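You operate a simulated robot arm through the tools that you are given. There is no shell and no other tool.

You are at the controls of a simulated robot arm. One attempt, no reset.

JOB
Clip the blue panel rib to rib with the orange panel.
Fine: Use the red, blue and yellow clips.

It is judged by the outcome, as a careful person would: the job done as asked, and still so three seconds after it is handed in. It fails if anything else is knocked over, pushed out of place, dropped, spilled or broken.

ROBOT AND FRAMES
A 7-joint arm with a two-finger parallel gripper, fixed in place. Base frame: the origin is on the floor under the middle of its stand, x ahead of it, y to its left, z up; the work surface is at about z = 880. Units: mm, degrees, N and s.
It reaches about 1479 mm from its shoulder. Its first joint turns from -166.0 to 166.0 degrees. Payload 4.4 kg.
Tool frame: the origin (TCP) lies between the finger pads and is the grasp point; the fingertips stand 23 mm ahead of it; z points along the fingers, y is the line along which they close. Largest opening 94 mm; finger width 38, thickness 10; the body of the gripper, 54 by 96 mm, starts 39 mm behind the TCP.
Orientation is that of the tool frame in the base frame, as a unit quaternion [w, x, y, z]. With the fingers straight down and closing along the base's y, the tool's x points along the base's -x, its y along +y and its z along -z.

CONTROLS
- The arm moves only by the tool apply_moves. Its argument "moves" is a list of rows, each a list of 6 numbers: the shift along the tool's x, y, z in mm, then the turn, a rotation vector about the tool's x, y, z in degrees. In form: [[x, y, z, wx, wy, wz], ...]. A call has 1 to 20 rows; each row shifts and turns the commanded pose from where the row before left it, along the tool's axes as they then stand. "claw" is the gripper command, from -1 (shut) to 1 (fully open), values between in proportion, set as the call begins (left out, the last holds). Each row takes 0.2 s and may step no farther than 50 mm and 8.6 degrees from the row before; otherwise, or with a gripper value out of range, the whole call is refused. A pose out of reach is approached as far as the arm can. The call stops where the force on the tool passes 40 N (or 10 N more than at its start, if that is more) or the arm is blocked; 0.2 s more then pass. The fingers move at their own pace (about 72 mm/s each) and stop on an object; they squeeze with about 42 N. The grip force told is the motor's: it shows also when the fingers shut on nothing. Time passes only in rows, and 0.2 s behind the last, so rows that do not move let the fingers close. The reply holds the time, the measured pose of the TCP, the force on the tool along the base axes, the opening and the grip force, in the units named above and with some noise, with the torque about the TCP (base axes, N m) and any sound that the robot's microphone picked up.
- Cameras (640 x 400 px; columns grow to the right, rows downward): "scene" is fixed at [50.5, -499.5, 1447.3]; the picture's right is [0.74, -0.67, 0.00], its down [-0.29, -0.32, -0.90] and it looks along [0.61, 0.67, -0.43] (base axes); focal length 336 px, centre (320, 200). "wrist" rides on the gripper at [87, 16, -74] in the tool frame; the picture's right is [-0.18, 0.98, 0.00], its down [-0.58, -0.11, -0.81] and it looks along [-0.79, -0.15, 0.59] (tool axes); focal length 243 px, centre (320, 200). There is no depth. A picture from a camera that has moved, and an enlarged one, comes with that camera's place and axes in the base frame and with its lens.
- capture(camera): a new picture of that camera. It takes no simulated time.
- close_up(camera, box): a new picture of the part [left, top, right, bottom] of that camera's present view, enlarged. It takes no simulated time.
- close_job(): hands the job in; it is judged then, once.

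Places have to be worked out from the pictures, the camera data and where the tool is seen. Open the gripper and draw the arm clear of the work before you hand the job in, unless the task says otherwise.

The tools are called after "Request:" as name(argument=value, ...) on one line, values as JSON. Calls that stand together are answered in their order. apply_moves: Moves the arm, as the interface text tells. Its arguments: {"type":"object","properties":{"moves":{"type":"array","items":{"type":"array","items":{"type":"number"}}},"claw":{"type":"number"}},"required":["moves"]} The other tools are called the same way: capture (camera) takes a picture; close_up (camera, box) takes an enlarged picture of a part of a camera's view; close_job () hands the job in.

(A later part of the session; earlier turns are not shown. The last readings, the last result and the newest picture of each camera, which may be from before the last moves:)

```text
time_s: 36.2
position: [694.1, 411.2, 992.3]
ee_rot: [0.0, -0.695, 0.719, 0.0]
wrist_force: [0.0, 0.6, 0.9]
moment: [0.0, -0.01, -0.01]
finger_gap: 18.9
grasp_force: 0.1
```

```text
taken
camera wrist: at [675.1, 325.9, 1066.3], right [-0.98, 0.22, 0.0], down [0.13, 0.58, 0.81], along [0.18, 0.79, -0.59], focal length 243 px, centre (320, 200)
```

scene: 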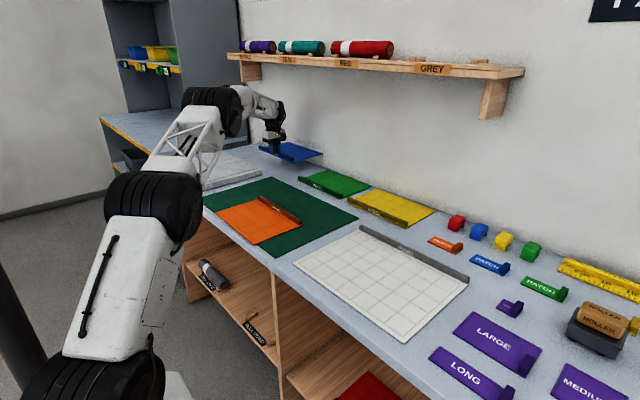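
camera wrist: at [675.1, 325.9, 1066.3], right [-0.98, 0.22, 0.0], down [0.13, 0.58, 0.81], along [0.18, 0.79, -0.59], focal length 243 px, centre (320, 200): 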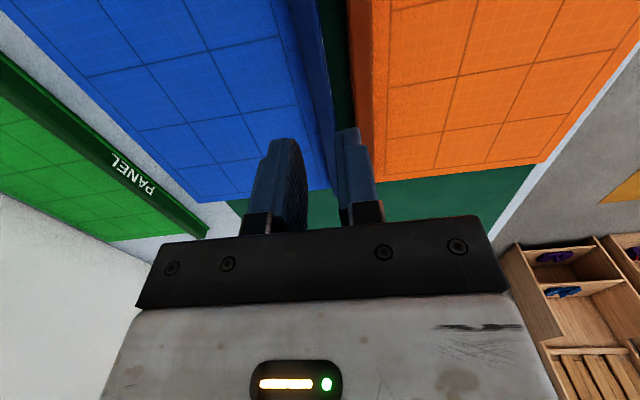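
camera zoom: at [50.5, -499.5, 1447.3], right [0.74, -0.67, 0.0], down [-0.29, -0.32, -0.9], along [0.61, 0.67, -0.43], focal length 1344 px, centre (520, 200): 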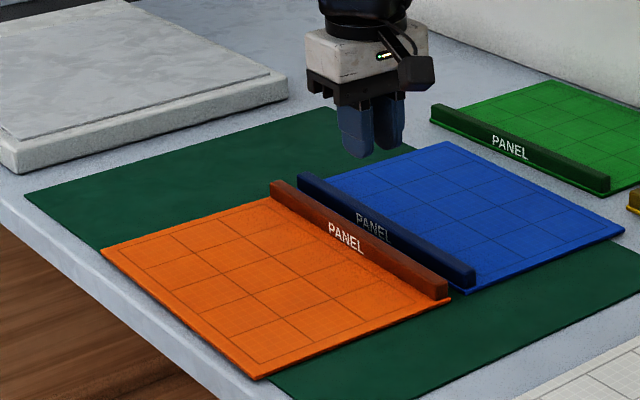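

Blue is placed parallel to orange. I move back to look at both right ends closely to measure gap and end alignment.

Request:
apply_moves(moves=[[37.5, 1.5, -3.4, 0, 0, 0], [37.5, 1.5, -3.4, 0, 0, 0], [37.5, 1.5, -3.4, 0, 0, 0], [37.5, 1.5, -3.4, 0, 0, 0], [37.5, 1.5, -3.4, 0, 0, 0], [0, 0, 0, 0, 0, 0], [0, 0, 0, 0, 0, 0], [0, 0, 0, 0, 0, 0]], claw=1)

Request:
close_up(camera="wrist", box=[292, 95, 372, 145])

Request:
close_up(camera="wrist", box=[300, 170, 380, 220])

```text
time_s: 38.0
position: [680.3, 222.7, 1007.9]
ee_rot: [0.0, -0.695, 0.719, 0.0]
wrist_force: [0.4, -0.1, 1.2]
moment: [0.01, -0.02, -0.02]
finger_gap: 94.1
grasp_force: 0.1
```

```text
8.00 times, centred on (332, 120) of wrist
camera zoom: at [661.7, 137.6, 1081.9], right [-0.98, 0.22, 0.0], down [0.13, 0.58, 0.81], along [0.18, 0.79, -0.59], focal length 1941 px, centre (224, 840)
```

zoom: 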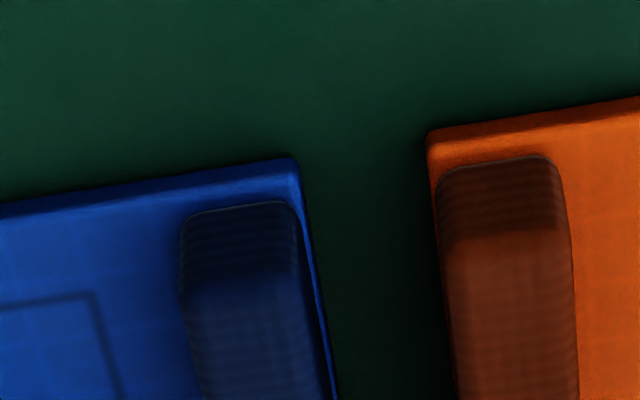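

```text
8.00 times, centred on (340, 195) of wrist
camera zoom: at [661.7, 137.6, 1081.9], right [-0.98, 0.22, 0.0], down [0.13, 0.58, 0.81], along [0.18, 0.79, -0.59], focal length 1941 px, centre (160, 240)
```

zoom: 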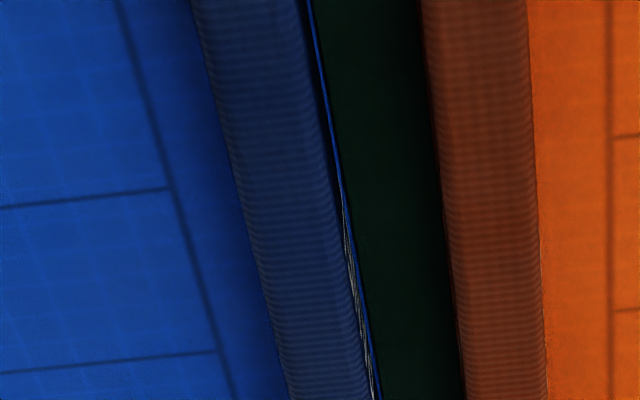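

The ends align within 0.3 mm and the gap is about 16 mm, both ribs near parallel. I'll straddle both ribs with the open gripper, centred on the orange rib's outer edge line, and squeeze them together.

Request:
apply_moves(moves=[[-37.4, 2.7, 3, 0, 0, 0.4], [-37.4, 2.7, 3, 0, 0, 0], [-37.4, 2.7, 3, 0, 0, 0], [-37.4, 2.7, 3, 0, 0, 0], [-37.4, 2.7, 3, 0, 0, 0], [0, 0, 20, 0, 0, 0], [0, 0, 20, 0, 0, 0], [0, 0, 0, 0, 0, 0], [0, 0, 0, 0, 0, 0], [0, 0, 0, 0, 0, 0]])

Request:
capture(camera="wrist")

Request:
close_up(camera="scene", box=[220, 150, 320, 212])

```text
time_s: 40.2
position: [674.6, 410.3, 953.6]
ee_rot: [0.001, -0.692, 0.722, -0.001]
wrist_force: [0.1, -0.3, -0.1]
moment: [0.0, -0.02, -0.01]
finger_gap: 94.3
grasp_force: 0.0
```

```text
taken
camera wrist: at [654.8, 325.5, 1028.0], right [-0.97, 0.23, 0.0], down [0.13, 0.58, 0.81], along [0.18, 0.79, -0.59], focal length 243 px, centre (320, 200)
```

wrist: 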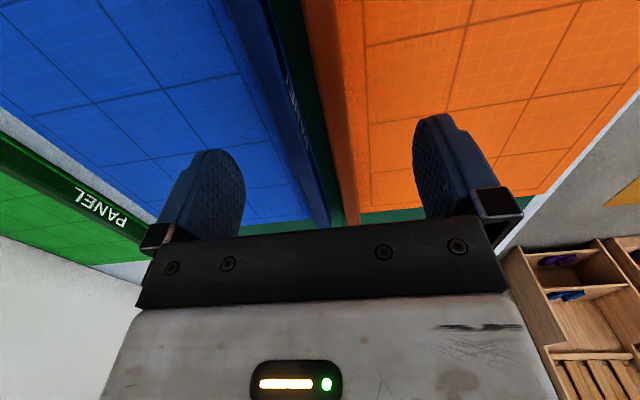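

```text
6.40 times, centred on (270, 181) of scene
camera zoom: at [50.5, -499.5, 1447.3], right [0.74, -0.67, 0.0], down [-0.29, -0.32, -0.9], along [0.61, 0.67, -0.43], focal length 2150 px, centre (640, 322)
```

zoom: 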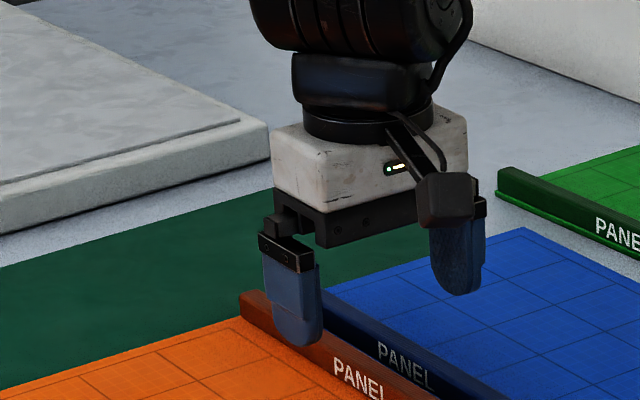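

I'll check the centring against the orange edge with an enlarged view before descending.

Request:
close_up(camera="wrist", box=[260, 60, 400, 148])

Request:
close_up(camera="wrist", box=[280, 148, 400, 223])

```text
4.55 times, centred on (330, 104) of wrist
camera zoom: at [654.8, 325.5, 1028.0], right [-0.97, 0.23, 0.0], down [0.13, 0.58, 0.81], along [0.18, 0.79, -0.59], focal length 1103 px, centre (274, 636)
```

zoom: 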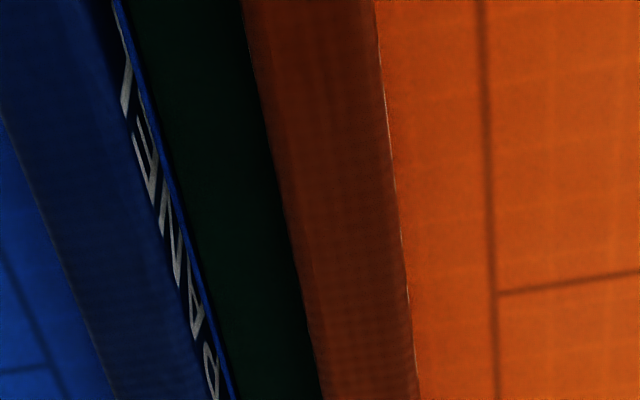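

```text
5.33 times, centred on (340, 186) of wrist
camera zoom: at [654.8, 325.5, 1028.0], right [-0.97, 0.23, 0.0], down [0.13, 0.58, 0.81], along [0.18, 0.79, -0.59], focal length 1294 px, centre (213, 277)
```

zoom: 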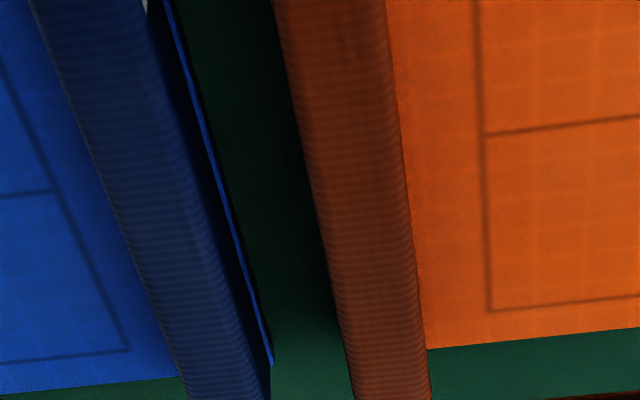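

The orange rib's outer edge is about 1.3 mm to the -x side of my centre line. I correct that and descend to straddle the ribs.

Request:
apply_moves(moves=[[0, 1.3, 12, 0, 0, 0], [0, 0, 14, 0, 0, 0], [0, 0, 10, 0, 0, 0], [0, 0, 4, 0, 0, 0], [0, 0, 0, 0, 0, 0], [0, 0, 0, 0, 0, 0], [0, 0, 0, 0, 0, 0]])

Request:
close_up(camera="scene", box=[230, 170, 320, 226])

```text
time_s: 41.8
position: [674.0, 411.0, 912.8]
ee_rot: [-0.001, -0.692, 0.722, 0.0]
wrist_force: [1.0, -0.2, 0.4]
moment: [-0.04, -0.01, 0.0]
finger_gap: 94.2
grasp_force: 0.1
```

```text
7.11 times, centred on (275, 198) of scene
camera zoom: at [50.5, -499.5, 1447.3], right [0.74, -0.67, 0.0], down [-0.29, -0.32, -0.9], along [0.61, 0.67, -0.43], focal length 2389 px, centre (640, 214)
```

zoom: 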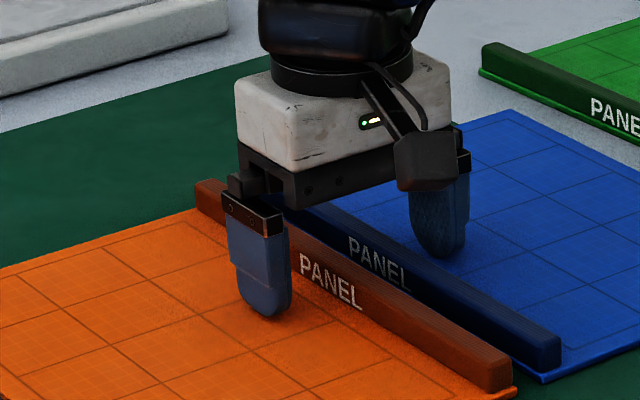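

Fingers straddle both ribs with no contact. I close in stages so the blue panel slides gently.

Request:
apply_moves(moves=[[0, 0, 0, 0, 0, 0], [0, 0, 0, 0, 0, 0], [0, 0, 0, 0, 0, 0]], claw=0.05)

Request:
apply_moves(moves=[[0, 0, 0, 0, 0, 0], [0, 0, 0, 0, 0, 0], [0, 0, 0, 0, 0, 0]], claw=-0.2)

Request:
close_up(camera="scene", box=[230, 170, 320, 226])

```text
time_s: 42.6
position: [674.8, 412.3, 913.1]
ee_rot: [0.0, -0.692, 0.722, 0.001]
wrist_force: [0.6, 0.1, -0.9]
moment: [0.01, 0.0, 0.0]
finger_gap: 49.2
grasp_force: 0.1
```

```text
time_s: 43.4
position: [674.5, 411.8, 912.0]
ee_rot: [0.001, -0.692, 0.722, 0.0]
wrist_force: [-1.4, -0.3, 0.6]
moment: [0.03, 0.02, 0.02]
finger_gap: 37.7
grasp_force: 0.1
```

```text
7.11 times, centred on (275, 198) of scene
camera zoom: at [50.5, -499.5, 1447.3], right [0.74, -0.67, 0.0], down [-0.29, -0.32, -0.9], along [0.61, 0.67, -0.43], focal length 2389 px, centre (640, 214)
```

zoom: 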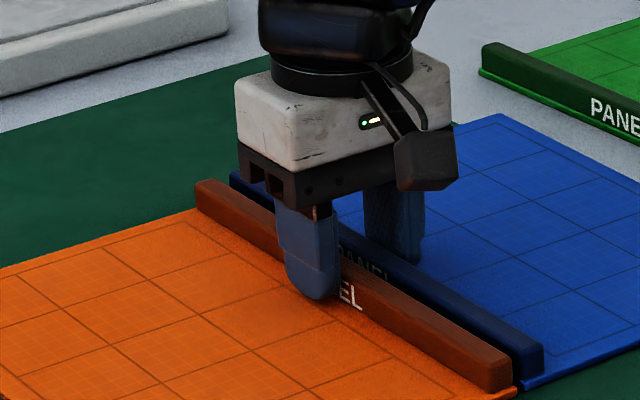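

Blue is sliding in smoothly. Now I close fully to press the ribs together.

Request:
apply_moves(moves=[[0, 0, 0, 0, 0, 0], [0, 0, 0, 0, 0, 0], [0, 0, 0, 0, 0, 0], [0, 0, 0, 0, 0, 0], [0, 0, 0, 0, 0, 0]], claw=-1)

Request:
close_up(camera="scene", box=[230, 170, 320, 226])

Request:
close_up(camera="wrist", box=[240, 0, 400, 100])

```text
time_s: 44.6
position: [675.2, 412.3, 912.1]
ee_rot: [0.0, -0.692, 0.721, 0.0]
wrist_force: [0.0, 1.0, 9.3]
moment: [0.04, -0.05, 0.1]
finger_gap: 27.7
grasp_force: 42.0
```

```text
7.11 times, centred on (275, 198) of scene
camera zoom: at [50.5, -499.5, 1447.3], right [0.74, -0.67, 0.0], down [-0.29, -0.32, -0.9], along [0.61, 0.67, -0.43], focal length 2389 px, centre (640, 214)
```

zoom: 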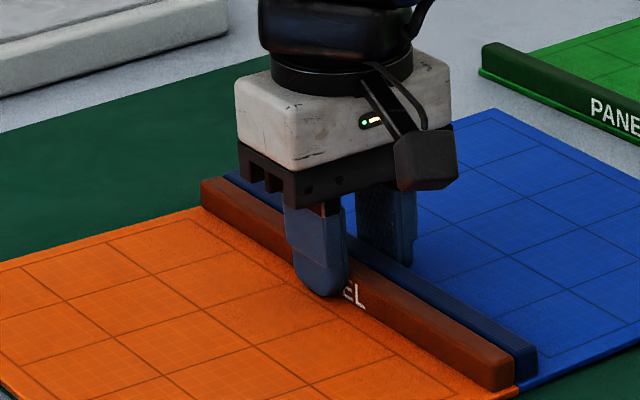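

```text
4.00 times, centred on (320, 50) of wrist
camera zoom: at [654.8, 326.1, 987.4], right [-0.97, 0.23, 0.0], down [0.13, 0.58, 0.81], along [0.18, 0.79, -0.59], focal length 970 px, centre (320, 800)
```

zoom: 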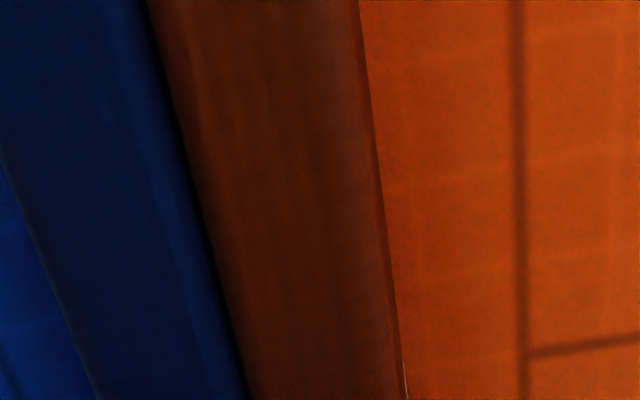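

The ribs are pressed together at 27.7 mm total width. I open and rise, then inspect the joint.

Request:
apply_moves(moves=[[0, 0, 0, 0, 0, 0], [0, 0, 0, 0, 0, 0], [0, 0, -5, 0, 0, 0], [0, 0, -15, 0, 0, 0], [0, 0, -25, 0, 0, 0], [0, 0, -25, 0, 0, 0], [0, 0, -25, 0, 0, 0], [0, 0, 0, 0, 0, 0]], claw=0)

Request:
close_up(camera="scene", box=[190, 150, 350, 250])

```text
time_s: 46.4
position: [673.2, 411.6, 1006.9]
ee_rot: [-0.001, -0.692, 0.722, 0.0]
wrist_force: [0.4, 0.8, 0.5]
moment: [0.03, 0.02, -0.04]
finger_gap: 47.2
grasp_force: 0.1
```

```text
4.00 times, centred on (270, 200) of scene
camera zoom: at [50.5, -499.5, 1447.3], right [0.74, -0.67, 0.0], down [-0.29, -0.32, -0.9], along [0.61, 0.67, -0.43], focal length 1344 px, centre (520, 200)
```

zoom: 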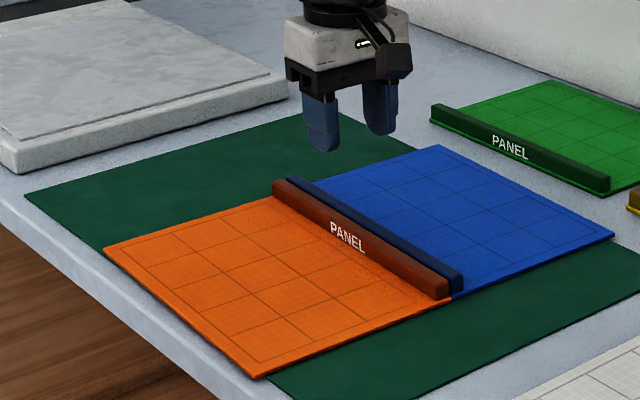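

The ribs are together. I look at the joint's right end up close to confirm contact and get its exact line.

Request:
apply_moves(moves=[[37.4, -1, 0, 0, 0, 0], [37.4, -1, 0, 0, 0, 0], [37.4, -1, 0, 0, 0, 0], [37.4, -1, 0, 0, 0, 0], [37.4, -1, 0, 0, 0, 0], [0, 0, 0, 0, 0, 0], [0, 0, 0, 0, 0, 0], [0, 0, 0, 0, 0, 0]], claw=1)

Request:
close_up(camera="wrist", box=[292, 95, 372, 145])

Request:
close_up(camera="wrist", box=[300, 170, 380, 220])

```text
time_s: 48.2
position: [675.1, 226.2, 1008.5]
ee_rot: [0.0, -0.692, 0.721, 0.0]
wrist_force: [0.1, -0.4, 1.1]
moment: [0.02, -0.01, -0.02]
finger_gap: 94.0
grasp_force: 0.0
```

```text
8.00 times, centred on (332, 120) of wrist
camera zoom: at [655.1, 142.0, 1083.9], right [-0.97, 0.23, 0.0], down [0.13, 0.58, 0.81], along [0.18, 0.79, -0.59], focal length 1941 px, centre (224, 840)
```

zoom: 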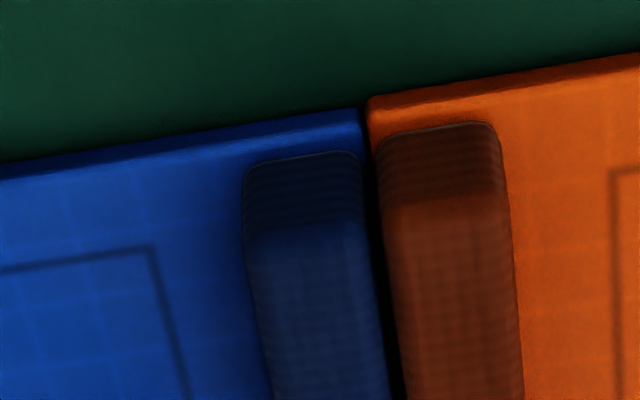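

```text
8.00 times, centred on (340, 195) of wrist
camera zoom: at [655.1, 142.0, 1083.9], right [-0.97, 0.23, 0.0], down [0.13, 0.58, 0.81], along [0.18, 0.79, -0.59], focal length 1941 px, centre (160, 240)
```

zoom: 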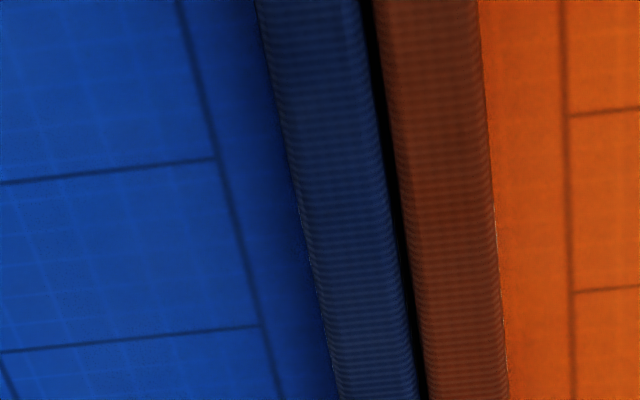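

The panels abut cleanly; the joint line starts near (668.6, 276.1) and runs about 2.5° off y. Next I turn the wrist back square and go to view the clips.

Request:
apply_moves(moves=[[0, 0, -2, 0, 0, 7.964], [0, 0, -2, 0, 0, 7.964], [0, 0, -2, 0, 0, 7.964], [0, 0, -2, 0, 0, 7.964], [0, 0, -2, 0, 0, 7.964], [0, 0, -2, 0, 0, 7.964], [0, 0, -2, 0, 0, 7.964], [0, 0, -2, 0, 0, 7.964], [0, 0, -2, 0, 0, 7.964], [0, 0, -2, 0, 0, 7.964], [0, 0, -2, 0, 0, 7.964], [0, 0, 0, 0, 0, 0], [0, 0, 0, 0, 0, 0]])

Request:
close_up(camera="scene", box=[420, 40, 540, 130])

```text
time_s: 51.0
position: [671.6, 225.1, 1029.3]
ee_rot: [0.0, -0.001, 1.0, 0.0]
wrist_force: [0.2, -0.4, -0.1]
moment: [0.02, -0.02, 0.04]
finger_gap: 93.8
grasp_force: 0.0
```

```text
4.44 times, centred on (480, 85) of scene
camera zoom: at [50.5, -499.5, 1447.3], right [0.74, -0.67, 0.0], down [-0.29, -0.32, -0.9], along [0.61, 0.67, -0.43], focal length 1493 px, centre (-391, 711)
```

zoom: 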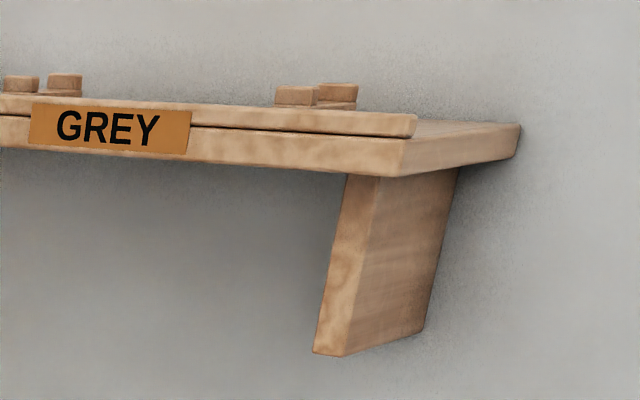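

The shelf bracket hangs at about y -100 to -120, x>1005, down to z≈1249, so I must work low near the red and blue clips. I go to a viewing pose in front of the clips first.

Request:
apply_moves(moves=[[-17.8, -41.5, 2, 0, 0, 0], [-17.8, -41.5, 2, 0, 0, 0], [-17.8, -41.5, 2, 0, 0, 0], [-17.8, -41.5, 2, 0, 0, 0], [-17.8, -41.5, 2, 0, 0, 0], [-17.8, -41.5, 2, 0, 0, 0], [-17.8, -41.5, 2, 0, 0, 0], [-17.8, -41.5, 2, 0, 0, 0], [-17.8, -41.5, 2, 0, 0, 0], [-17.8, -41.5, 2, 0, 0, 0], [0, 0, 0, 0, 0, 0], [0, 0, 0, 0, 0, 0], [0, 0, 0, 0, 0, 0]], claw=0.06)

Request:
capture(camera="wrist")

Request:
capture(camera="scene")

```text
time_s: 53.8
position: [850.2, -188.8, 1010.3]
ee_rot: [0.0, 0.0, 1.0, 0.0]
wrist_force: [-0.1, -0.2, 0.2]
moment: [0.0, -0.01, -0.01]
finger_gap: 49.9
grasp_force: 0.1
```

```text
taken
camera wrist: at [764.4, -172.0, 1083.9], right [0.18, 0.98, 0.0], down [0.58, -0.11, 0.81], along [0.79, -0.15, -0.59], focal length 243 px, centre (320, 200)
```

wrist: 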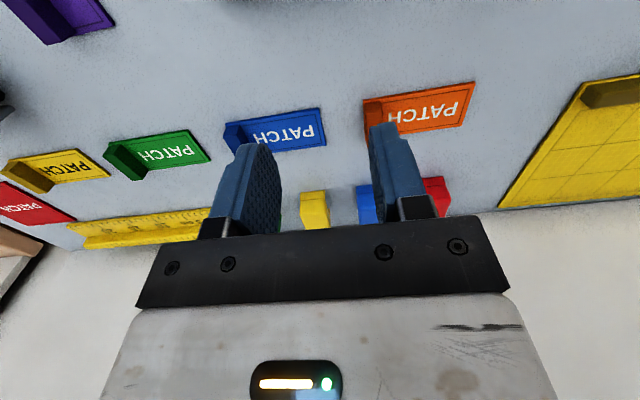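

```text
taken
```

scene: 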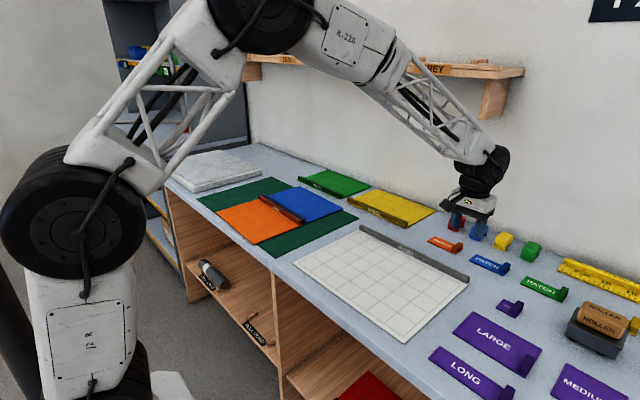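

Yellow, blue and red are in view. I'll enlarge to fix their exact positions.

Request:
close_up(camera="wrist", box=[284, 178, 364, 228])

```text
8.00 times, centred on (324, 203) of wrist
camera zoom: at [764.4, -172.0, 1083.9], right [0.18, 0.98, 0.0], down [0.58, -0.11, 0.81], along [0.79, -0.15, -0.59], focal length 1941 px, centre (288, 176)
```

zoom: 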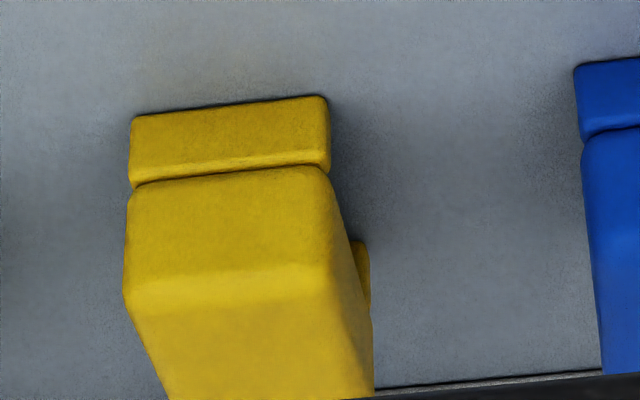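

Yellow is centred near (1040.5, -229.7), blue y≈-154.3, red y≈-79; the block spans z≈895–917 above 14 mm legs. I approach yellow low, under the shelf, with the fingers 50 mm open.

Request:
apply_moves(moves=[[0, -20.4, 30, 0, 0, 0], [0, -20.5, 30, 0, 0, 0], [-38, 0, 0, 0, 0, 0], [-38, 0, 0, 0, 0, 0], [-38, 0, 0, 0, 0, 0], [-38, 0, 0, 0, 0, 0], [-38.3, 0, 0, 0, 0, 0], [0, 0, 0, 0, 0, 0], [0, 0, 0, 0, 0, 0], [0, 0, 0, 0, 0, 0]])

Request:
capture(camera="wrist")

Request:
capture(camera="scene")

Request:
close_up(camera="scene", box=[455, 185, 555, 247])

```text
time_s: 56.0
position: [1041.9, -230.9, 948.6]
ee_rot: [-0.001, -0.001, 1.0, 0.0]
wrist_force: [0.5, 0.5, -1.3]
moment: [0.01, -0.04, -0.03]
finger_gap: 49.9
grasp_force: 0.1
```

```text
taken
camera wrist: at [955.0, -213.8, 1022.4], right [0.18, 0.98, 0.0], down [0.58, -0.11, 0.81], along [0.79, -0.15, -0.59], focal length 243 px, centre (320, 200)
```

wrist: 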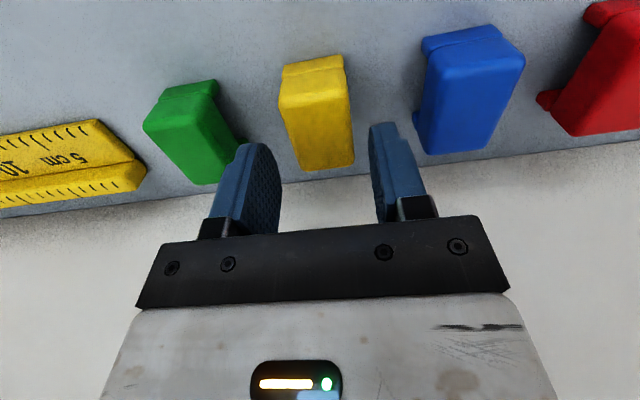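

```text
taken
```

scene: 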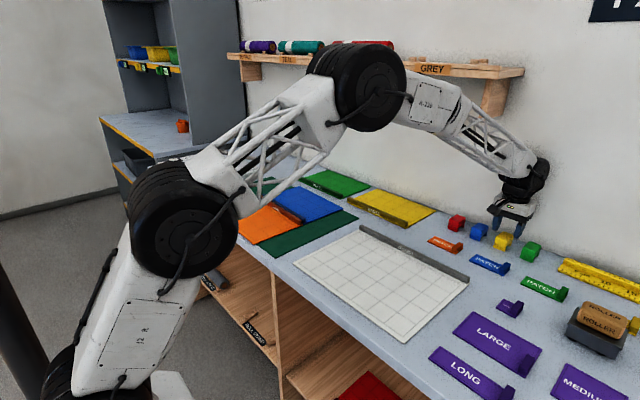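

```text
6.40 times, centred on (505, 216) of scene
camera zoom: at [50.5, -499.5, 1447.3], right [0.74, -0.67, 0.0], down [-0.29, -0.32, -0.9], along [0.61, 0.67, -0.43], focal length 2150 px, centre (-864, 98)
```

zoom: 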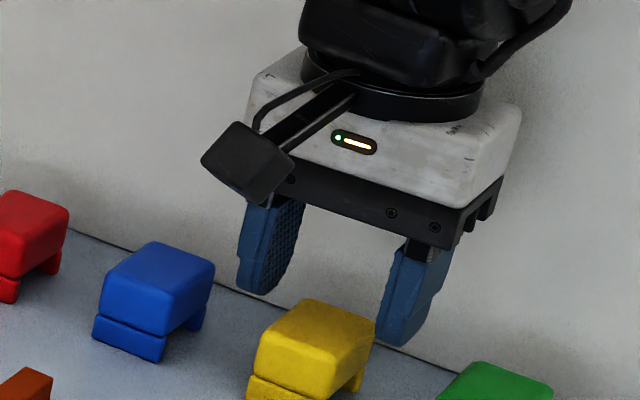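

The fingers bracket the yellow clip. I trim y by 1 mm, descend to grasp height, and close.

Request:
apply_moves(moves=[[1, 1.2, 9, 0, 0, 0], [0, 0, 9, 0, 0, 0], [0, 0, 8, 0, 0, 0], [0, 0, 0, 0, 0, 0], [0, 0, 0, 0, 0, 0]])

Request:
close_up(camera="scene", box=[465, 195, 545, 245])

```text
time_s: 57.2
position: [1041.0, -227.6, 922.7]
ee_rot: [0.0, 0.0, 1.0, 0.0]
wrist_force: [-0.6, 0.5, 0.1]
moment: [0.02, 0.02, 0.0]
finger_gap: 49.8
grasp_force: 0.1
```

```text
8.00 times, centred on (505, 220) of scene
camera zoom: at [50.5, -499.5, 1447.3], right [0.74, -0.67, 0.0], down [-0.29, -0.32, -0.9], along [0.61, 0.67, -0.43], focal length 2688 px, centre (-1160, 40)
```

zoom: 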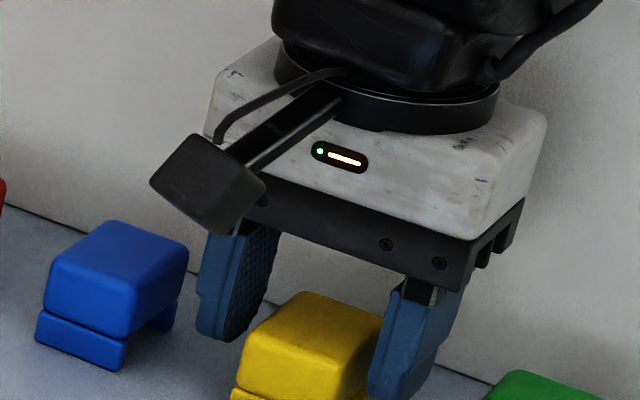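

The fingers are either side of the yellow block. I close on it.

Request:
apply_moves(moves=[[0, 0, 0, 0, 0, 0], [0, 0, 0, 0, 0, 0], [0, 0, 0, 0, 0, 0], [0, 0, 0, 0, 0, 0]], claw=-1)

Request:
apply_moves(moves=[[0, 0, -6, 0, 0, 0], [0, 0, -8, 0, 0, 0], [0, 0, -8, 0, 0, 0], [0, 0, 0, 0, 0, 0], [0, 0, 0, 0, 0, 0]])

Request:
close_up(camera="scene", box=[465, 195, 545, 245])

Request:
capture(camera="wrist")

```text
time_s: 58.2
position: [1040.4, -228.6, 922.4]
ee_rot: [0.0, 0.0, 1.0, 0.0]
wrist_force: [-0.5, 0.9, 0.1]
moment: [0.02, 0.0, 0.02]
finger_gap: 34.2
grasp_force: 42.4
```

```text
time_s: 59.4
position: [1041.3, -229.3, 945.8]
ee_rot: [0.0, 0.001, 1.0, -0.001]
wrist_force: [-1.1, 0.2, -0.7]
moment: [-0.02, 0.02, -0.03]
finger_gap: 34.0
grasp_force: 42.5
```

```text
8.00 times, centred on (505, 220) of scene
camera zoom: at [50.5, -499.5, 1447.3], right [0.74, -0.67, 0.0], down [-0.29, -0.32, -0.9], along [0.61, 0.67, -0.43], focal length 2688 px, centre (-1160, 40)
```

zoom: 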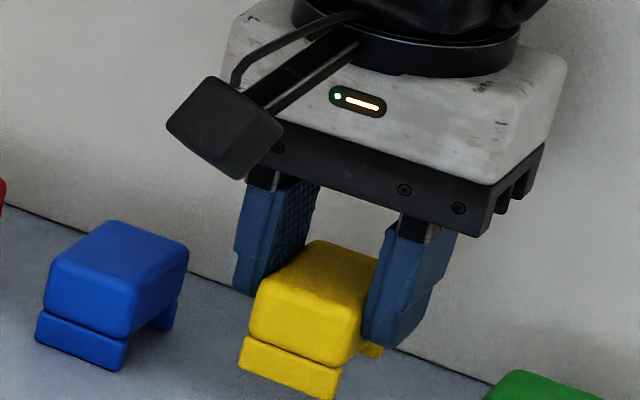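

```text
taken
camera wrist: at [954.6, -212.9, 1019.8], right [0.18, 0.98, 0.0], down [0.58, -0.11, 0.81], along [0.79, -0.15, -0.59], focal length 243 px, centre (320, 200)
```

wrist: 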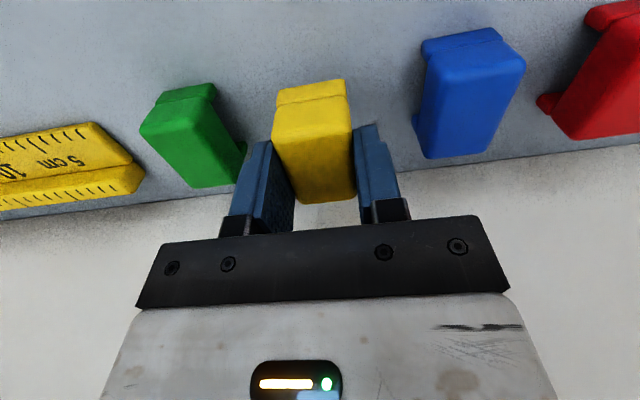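

Yellow is held at 34 mm. I withdraw low along -x before rising, and look at the clip's profile in the scene camera.

Request:
apply_moves(moves=[[20, 0, 0, 0, 0, 0], [35, 0, 0, 0, 0, 0], [35, 0, 0, 0, 0, 0], [35, 0, 0, 0, 0, 0], [35, 0, -10, 0, 0, 0], [30, 0, -30, 0, 0, 0], [20, 0, -40, 0, 0, 0], [0, 0, 0, 0, 0, 0], [0, 0, 0, 0, 0, 0]])

Request:
capture(camera="scene")

```text
time_s: 61.4
position: [829.5, -230.8, 1031.3]
ee_rot: [0.0, 0.0, 1.0, 0.001]
wrist_force: [-0.9, -0.3, 0.2]
moment: [-0.04, 0.02, -0.02]
finger_gap: 34.2
grasp_force: 42.1
```

```text
taken
```

scene: 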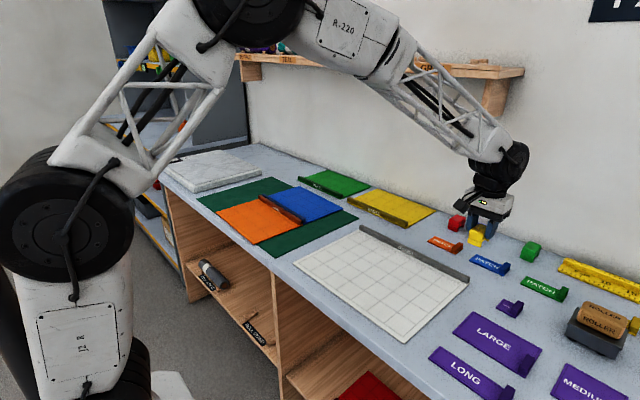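

I'll zoom in on the held clip to see its end profile.

Request:
close_up(camera="scene", box=[455, 205, 515, 255])

Request:
close_up(camera="wrist", box=[250, 60, 390, 148])

```text
8.00 times, centred on (485, 230) of scene
camera zoom: at [50.5, -499.5, 1447.3], right [0.74, -0.67, 0.0], down [-0.29, -0.32, -0.9], along [0.61, 0.67, -0.43], focal length 2688 px, centre (-1000, -40)
```

zoom: 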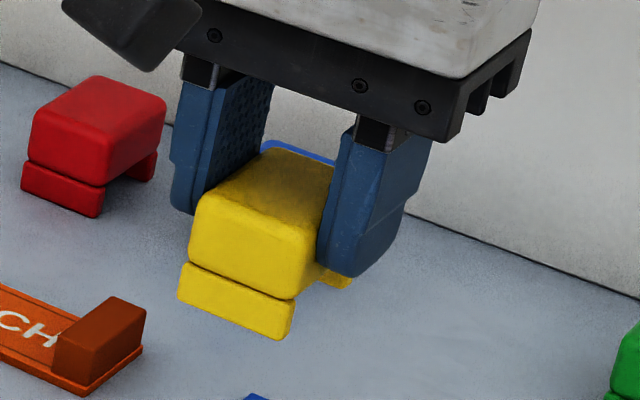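

```text
4.55 times, centred on (320, 104) of wrist
camera zoom: at [743.5, -214.6, 1105.4], right [0.18, 0.98, 0.0], down [0.58, -0.11, 0.81], along [0.79, -0.15, -0.59], focal length 1103 px, centre (320, 636)
```

zoom: 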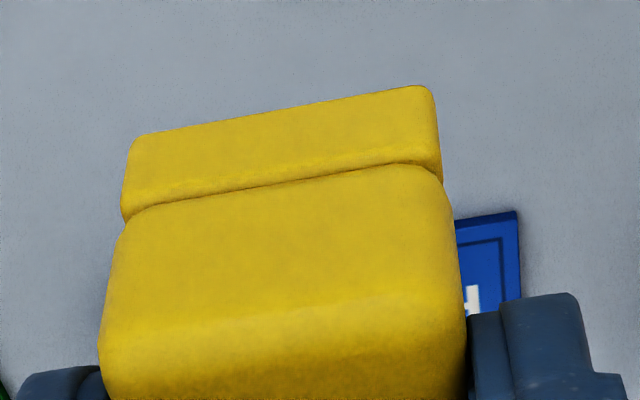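

The grip is solid. I carry yellow over to the joint's right section (about 45 mm from the end), turning 2.5° to match.

Request:
apply_moves(moves=[[6, 20, 0, 0, 0, 0], [11.3, 39.4, 0, 0, 0, 0], [11.3, 39.4, 0, 0, 0, 0], [11.3, 39.4, 0, 0, 0, 0], [11.3, 39.4, 0, 0, 0, 0], [11.3, 39.4, 0, 0, 0, 0], [11.3, 39.4, 0, 0, 0, 0], [11.3, 39.4, 0, 0, 0, 0], [11.3, 39.4, 0, 0, 0, 0], [11.3, 39.4, 0, 0, 0, 0], [11.3, 39.4, 0, 0, 0, 0], [11.3, 39.4, 0, 0, 0, 0], [11.3, 39.4, 0, 0, 0, 0], [11.3, 39.4, 0, 0, 0, 0], [5.6, 19.4, 0, 0, 0, 0], [0, 0, 0, 0, 0, 1.25], [0, 0, 0, 0, 0, 1.25], [0, 0, 0, 0, 0, 0], [0, 0, 0, 0, 0, 0], [0, 0, 0, 0, 0, 0]])

Request:
capture(camera="wrist")

Request:
close_up(camera="scene", box=[220, 130, 360, 218])

```text
time_s: 65.6
position: [668.9, 319.0, 1025.6]
ee_rot: [0.0, 0.022, 1.0, 0.0]
wrist_force: [0.5, -0.6, -0.4]
moment: [0.02, -0.04, 0.01]
finger_gap: 34.0
grasp_force: 42.0
```

```text
taken
camera wrist: at [584.1, 340.4, 1099.9], right [0.23, 0.97, 0.0], down [0.58, -0.13, 0.81], along [0.79, -0.18, -0.59], focal length 243 px, centre (320, 200)
```

wrist: 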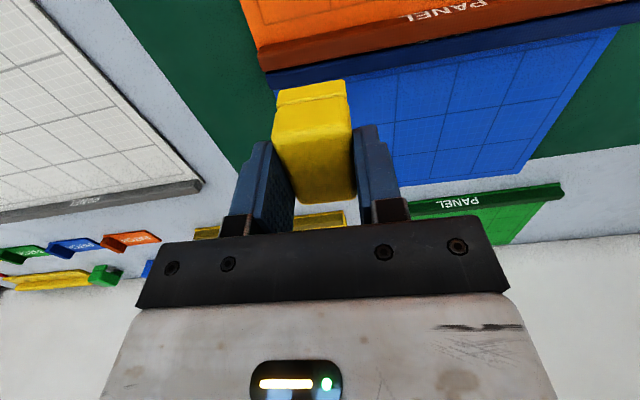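

```text
4.55 times, centred on (290, 174) of scene
camera zoom: at [50.5, -499.5, 1447.3], right [0.74, -0.67, 0.0], down [-0.29, -0.32, -0.9], along [0.61, 0.67, -0.43], focal length 1527 px, centre (456, 318)
```

zoom: 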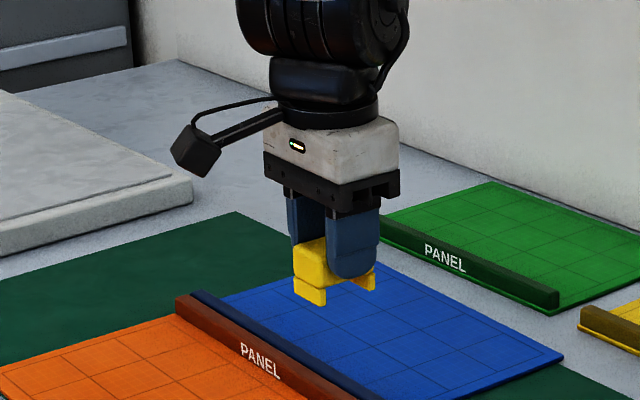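

I can see the clip's arch from its end now. I'll zoom to read the inner width against the ribs.

Request:
close_up(camera="scene", box=[270, 165, 320, 205])

```text
10.00 times, centred on (295, 185) of scene
camera zoom: at [50.5, -499.5, 1447.3], right [0.74, -0.67, 0.0], down [-0.29, -0.32, -0.9], along [0.61, 0.67, -0.43], focal length 3360 px, centre (570, 350)
```

zoom: 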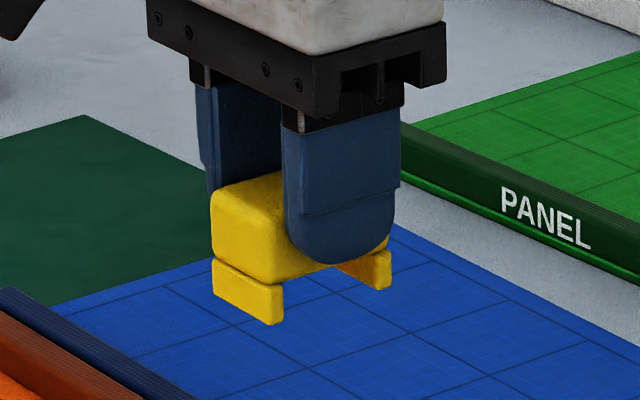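

I nudge onto the joint line and descend to just above the ribs, then look.

Request:
apply_moves(moves=[[-2.4, 2.2, 15, 0, 0, 0], [0, 0, 25, 0, 0, 0], [0, 0, 25, 0, 0, 0], [0, 0, 12, 0, 0, 0], [0, 0, 0, 0, 0, 0], [0, 0, 0, 0, 0, 0], [0, 0, 0, 0, 0, 0]])

Request:
close_up(camera="scene", box=[260, 180, 324, 230])

Request:
close_up(camera="wrist", box=[240, 20, 400, 120])

```text
time_s: 67.2
position: [673.7, 326.1, 947.3]
ee_rot: [0.0, 0.021, 1.0, 0.0]
wrist_force: [0.5, -0.9, -0.2]
moment: [-0.02, -0.01, 0.0]
finger_gap: 33.7
grasp_force: 41.7
```

```text
8.00 times, centred on (292, 205) of scene
camera zoom: at [50.5, -499.5, 1447.3], right [0.74, -0.67, 0.0], down [-0.29, -0.32, -0.9], along [0.61, 0.67, -0.43], focal length 2688 px, centre (544, 160)
```

zoom: 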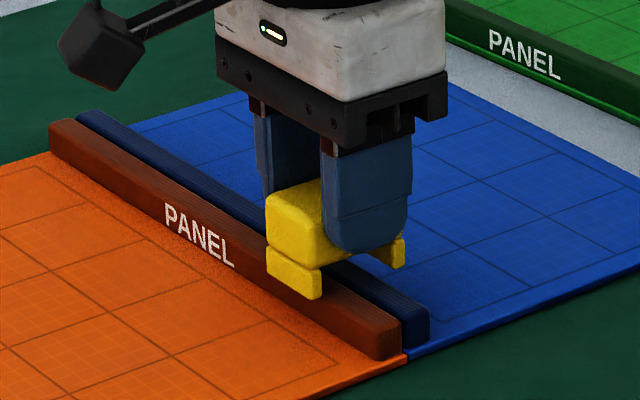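

```text
4.00 times, centred on (320, 70) of wrist
camera zoom: at [588.1, 345.3, 1022.3], right [0.23, 0.97, 0.0], down [0.58, -0.13, 0.81], along [0.79, -0.18, -0.59], focal length 970 px, centre (320, 720)
```

zoom: 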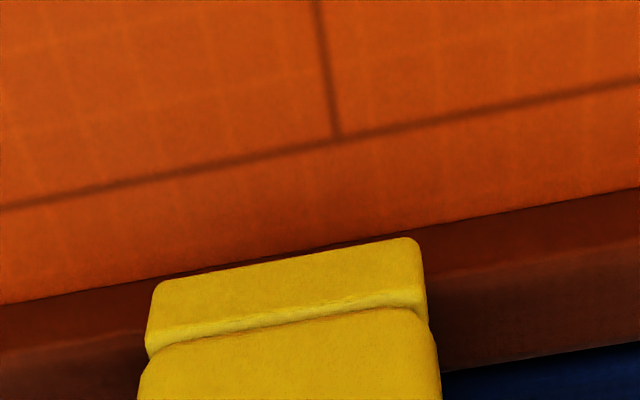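

The clip is about 2.2 mm too far in +x relative to the ribs; I shift it back and lower slowly onto the ribs.

Request:
apply_moves(moves=[[2.2, 0, 2, 0, 0, 0], [0, 0, 3, 0, 0, 0], [0, 0, 3, 0, 0, 0], [0, 0, 2, 0, 0, 0], [0, 0, 0, 0, 0, 0], [0, 0, 0, 0, 0, 0]])

Request:
close_up(camera="scene", box=[260, 180, 324, 230])

Request:
close_up(camera="wrist", box=[240, 20, 400, 120])

```text
time_s: 68.6
position: [670.5, 324.8, 939.9]
ee_rot: [0.0, 0.022, 1.0, 0.0]
wrist_force: [0.7, 0.8, 5.0]
moment: [0.02, 0.0, 0.05]
finger_gap: 33.6
grasp_force: 41.7
```

```text
8.00 times, centred on (292, 205) of scene
camera zoom: at [50.5, -499.5, 1447.3], right [0.74, -0.67, 0.0], down [-0.29, -0.32, -0.9], along [0.61, 0.67, -0.43], focal length 2688 px, centre (544, 160)
```

zoom: 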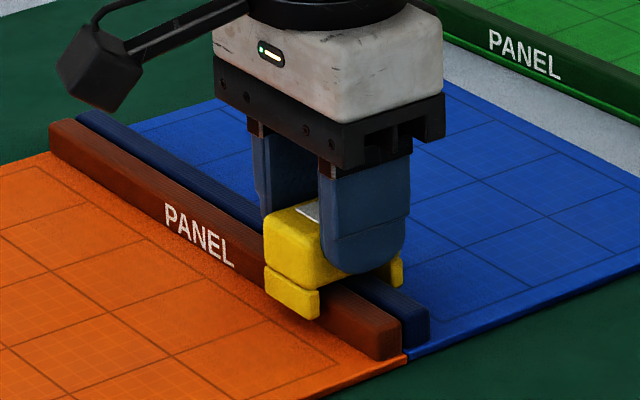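

```text
4.00 times, centred on (320, 70) of wrist
camera zoom: at [585.9, 344.5, 1013.7], right [0.23, 0.97, 0.0], down [0.58, -0.13, 0.81], along [0.79, -0.18, -0.59], focal length 970 px, centre (320, 720)
```

zoom: 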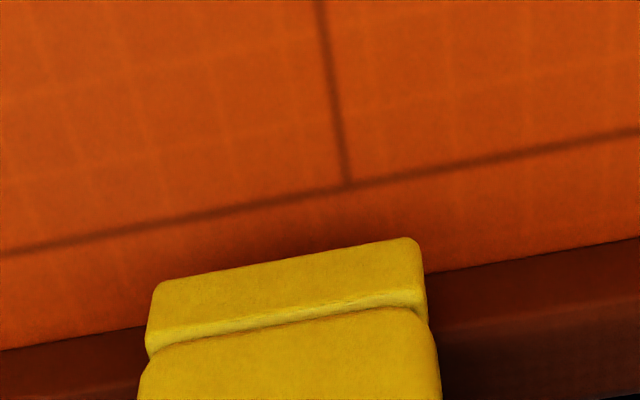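

A 5 N contact has begun and a whitish spot shows on the clip's top. I zoom in to see it.

Request:
close_up(camera="scene", box=[282, 195, 312, 220])

Request:
close_up(camera="wrist", box=[260, 70, 380, 220])

```text
16.00 times, centred on (297, 208) of scene
camera zoom: at [50.5, -499.5, 1447.3], right [0.74, -0.67, 0.0], down [-0.29, -0.32, -0.9], along [0.61, 0.67, -0.43], focal length 5376 px, centre (688, 80)
```

zoom: 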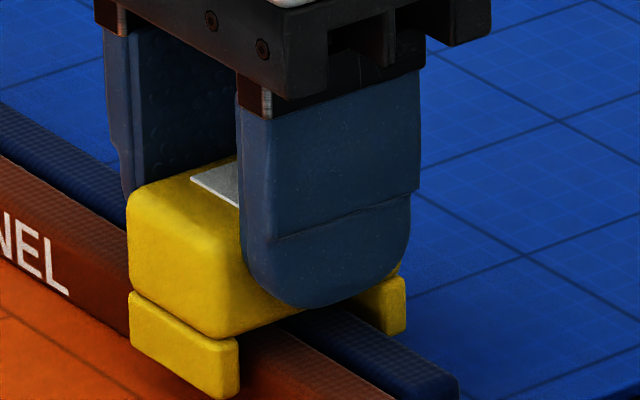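

```text
2.67 times, centred on (320, 145) of wrist
camera zoom: at [585.9, 344.5, 1013.7], right [0.23, 0.97, 0.0], down [0.58, -0.13, 0.81], along [0.79, -0.18, -0.59], focal length 647 px, centre (320, 347)
```

zoom: 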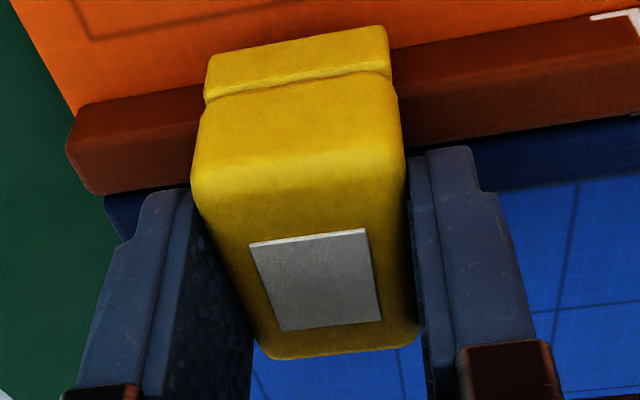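

A grey indicator plate is rising out of the clip's top as the ribs push into it, so this clip needs pressing home. I press on in small steps.

Request:
apply_moves(moves=[[0, 0, 2, 0, 0, 0], [0, 0, 2, 0, 0, 0], [0, 0, 0, 0, 0, 0]])

Request:
apply_moves(moves=[[0, 0, 2, 0, 0, 0], [0, 0, 1, 0, 0, 0], [0, 0, 0, 0, 0, 0]])

Request:
close_up(camera="wrist", box=[260, 70, 380, 220])

Request:
close_up(camera="scene", box=[282, 195, 312, 220])

```text
time_s: 69.4
position: [670.9, 323.4, 935.9]
ee_rot: [0.0, 0.022, 1.0, 0.001]
wrist_force: [0.0, 0.2, -0.5]
moment: [-0.02, 0.02, -0.01]
finger_gap: 33.7
grasp_force: 41.7
```

```text
time_s: 70.2
position: [671.2, 324.2, 933.3]
ee_rot: [0.001, 0.022, 1.0, 0.001]
wrist_force: [-2.3, -2.7, 31.7]
moment: [-0.09, 0.11, -0.01]
finger_gap: 33.7
grasp_force: 42.0
```

```text
2.67 times, centred on (320, 145) of wrist
camera zoom: at [585.8, 345.3, 1007.6], right [0.23, 0.97, 0.0], down [0.57, -0.13, 0.81], along [0.79, -0.18, -0.59], focal length 647 px, centre (320, 347)
```

zoom: 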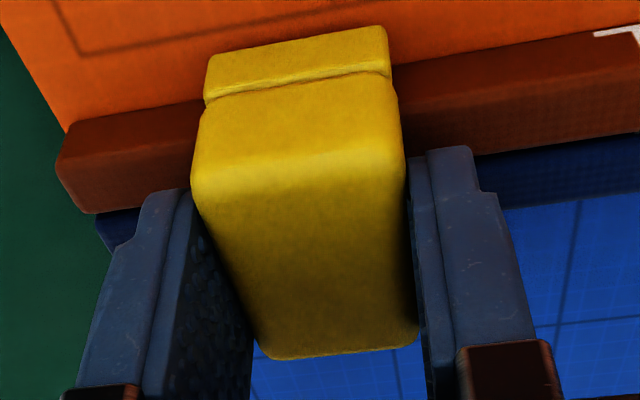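

```text
16.00 times, centred on (297, 208) of scene
camera zoom: at [50.5, -499.5, 1447.3], right [0.74, -0.67, 0.0], down [-0.29, -0.32, -0.9], along [0.61, 0.67, -0.43], focal length 5376 px, centre (688, 80)
```

zoom: 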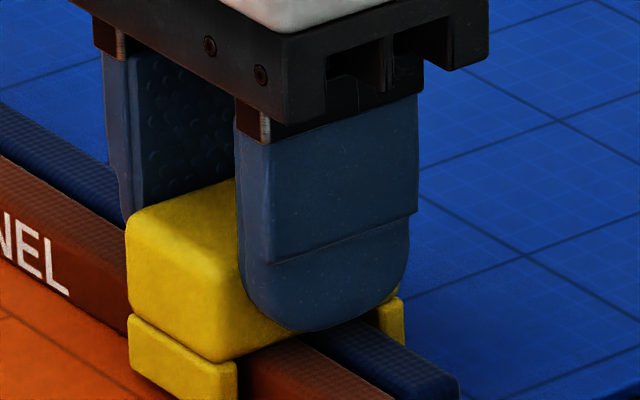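

The plate vanished again and the force rose to 32 N at z≈933, so something resists the last few millimetres. I press a little further while watching force and sounds.

Request:
apply_moves(moves=[[0, 0, 0.7, 0, 0, 0], [0, 0, 0, 0, 0, 0]])

Request:
close_up(camera="scene", box=[272, 190, 317, 227])

Request:
close_up(camera="wrist", box=[230, 20, 410, 132])

```text
time_s: 70.8
position: [672.2, 325.1, 932.1]
ee_rot: [0.001, 0.021, 1.0, 0.0]
wrist_force: [4.9, 5.4, 37.0]
moment: [0.06, -0.13, -0.02]
finger_gap: 34.3
grasp_force: 41.8
```

```text
10.81 times, centred on (294, 208) of scene
camera zoom: at [50.5, -499.5, 1447.3], right [0.74, -0.67, 0.0], down [-0.29, -0.32, -0.9], along [0.61, 0.67, -0.43], focal length 3632 px, centre (596, 108)
```

zoom: 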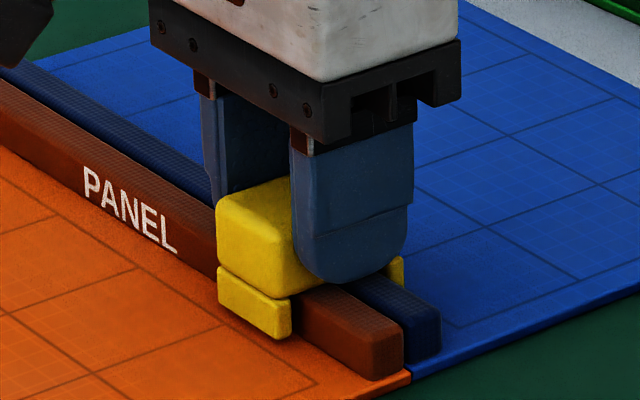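

```text
3.56 times, centred on (320, 76) of wrist
camera zoom: at [585.8, 345.2, 1005.9], right [0.23, 0.97, 0.0], down [0.57, -0.13, 0.81], along [0.79, -0.18, -0.59], focal length 863 px, centre (320, 641)
```

zoom: 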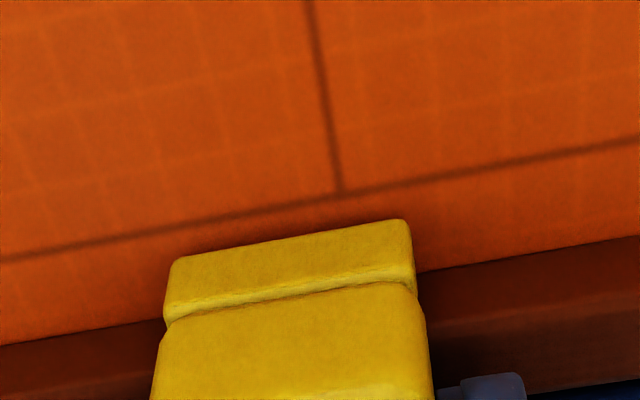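

The block's underside now appears to rest on the rib tops, and the force is direct. I ease off the pressure and re-look before releasing.

Request:
apply_moves(moves=[[0, 0, -1.5, 0, 0, 0], [0, 0, 0, 0, 0, 0], [0, 0, 0, 0, 0, 0]])

Request:
close_up(camera="wrist", box=[260, 70, 380, 220])

Request:
close_up(camera="scene", box=[282, 195, 312, 220])

```text
time_s: 71.6
position: [670.5, 325.1, 931.3]
ee_rot: [-0.001, 0.022, 1.0, -0.001]
wrist_force: [0.2, 0.1, 16.3]
moment: [0.01, -0.06, -0.04]
finger_gap: 34.0
grasp_force: 41.6
```

```text
2.67 times, centred on (320, 145) of wrist
camera zoom: at [584.8, 344.7, 1006.3], right [0.23, 0.97, 0.0], down [0.58, -0.13, 0.81], along [0.78, -0.18, -0.59], focal length 647 px, centre (320, 347)
```

zoom: 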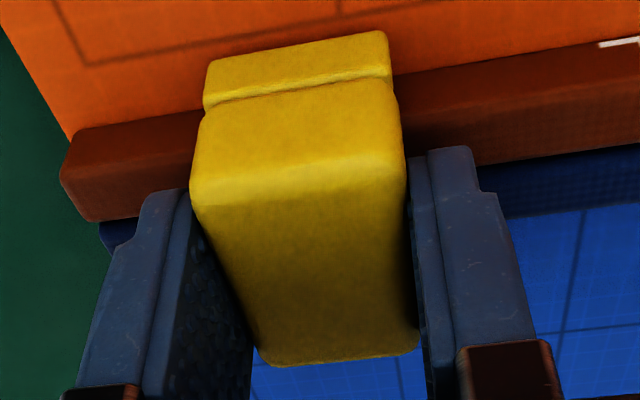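

```text
16.00 times, centred on (297, 208) of scene
camera zoom: at [50.5, -499.5, 1447.3], right [0.74, -0.67, 0.0], down [-0.29, -0.32, -0.9], along [0.61, 0.67, -0.43], focal length 5376 px, centre (688, 80)
```

zoom: 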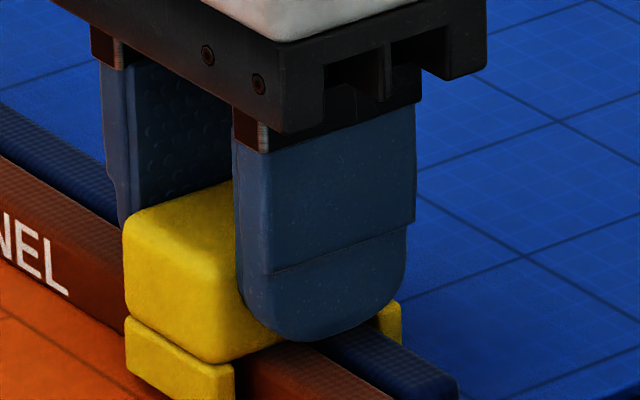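

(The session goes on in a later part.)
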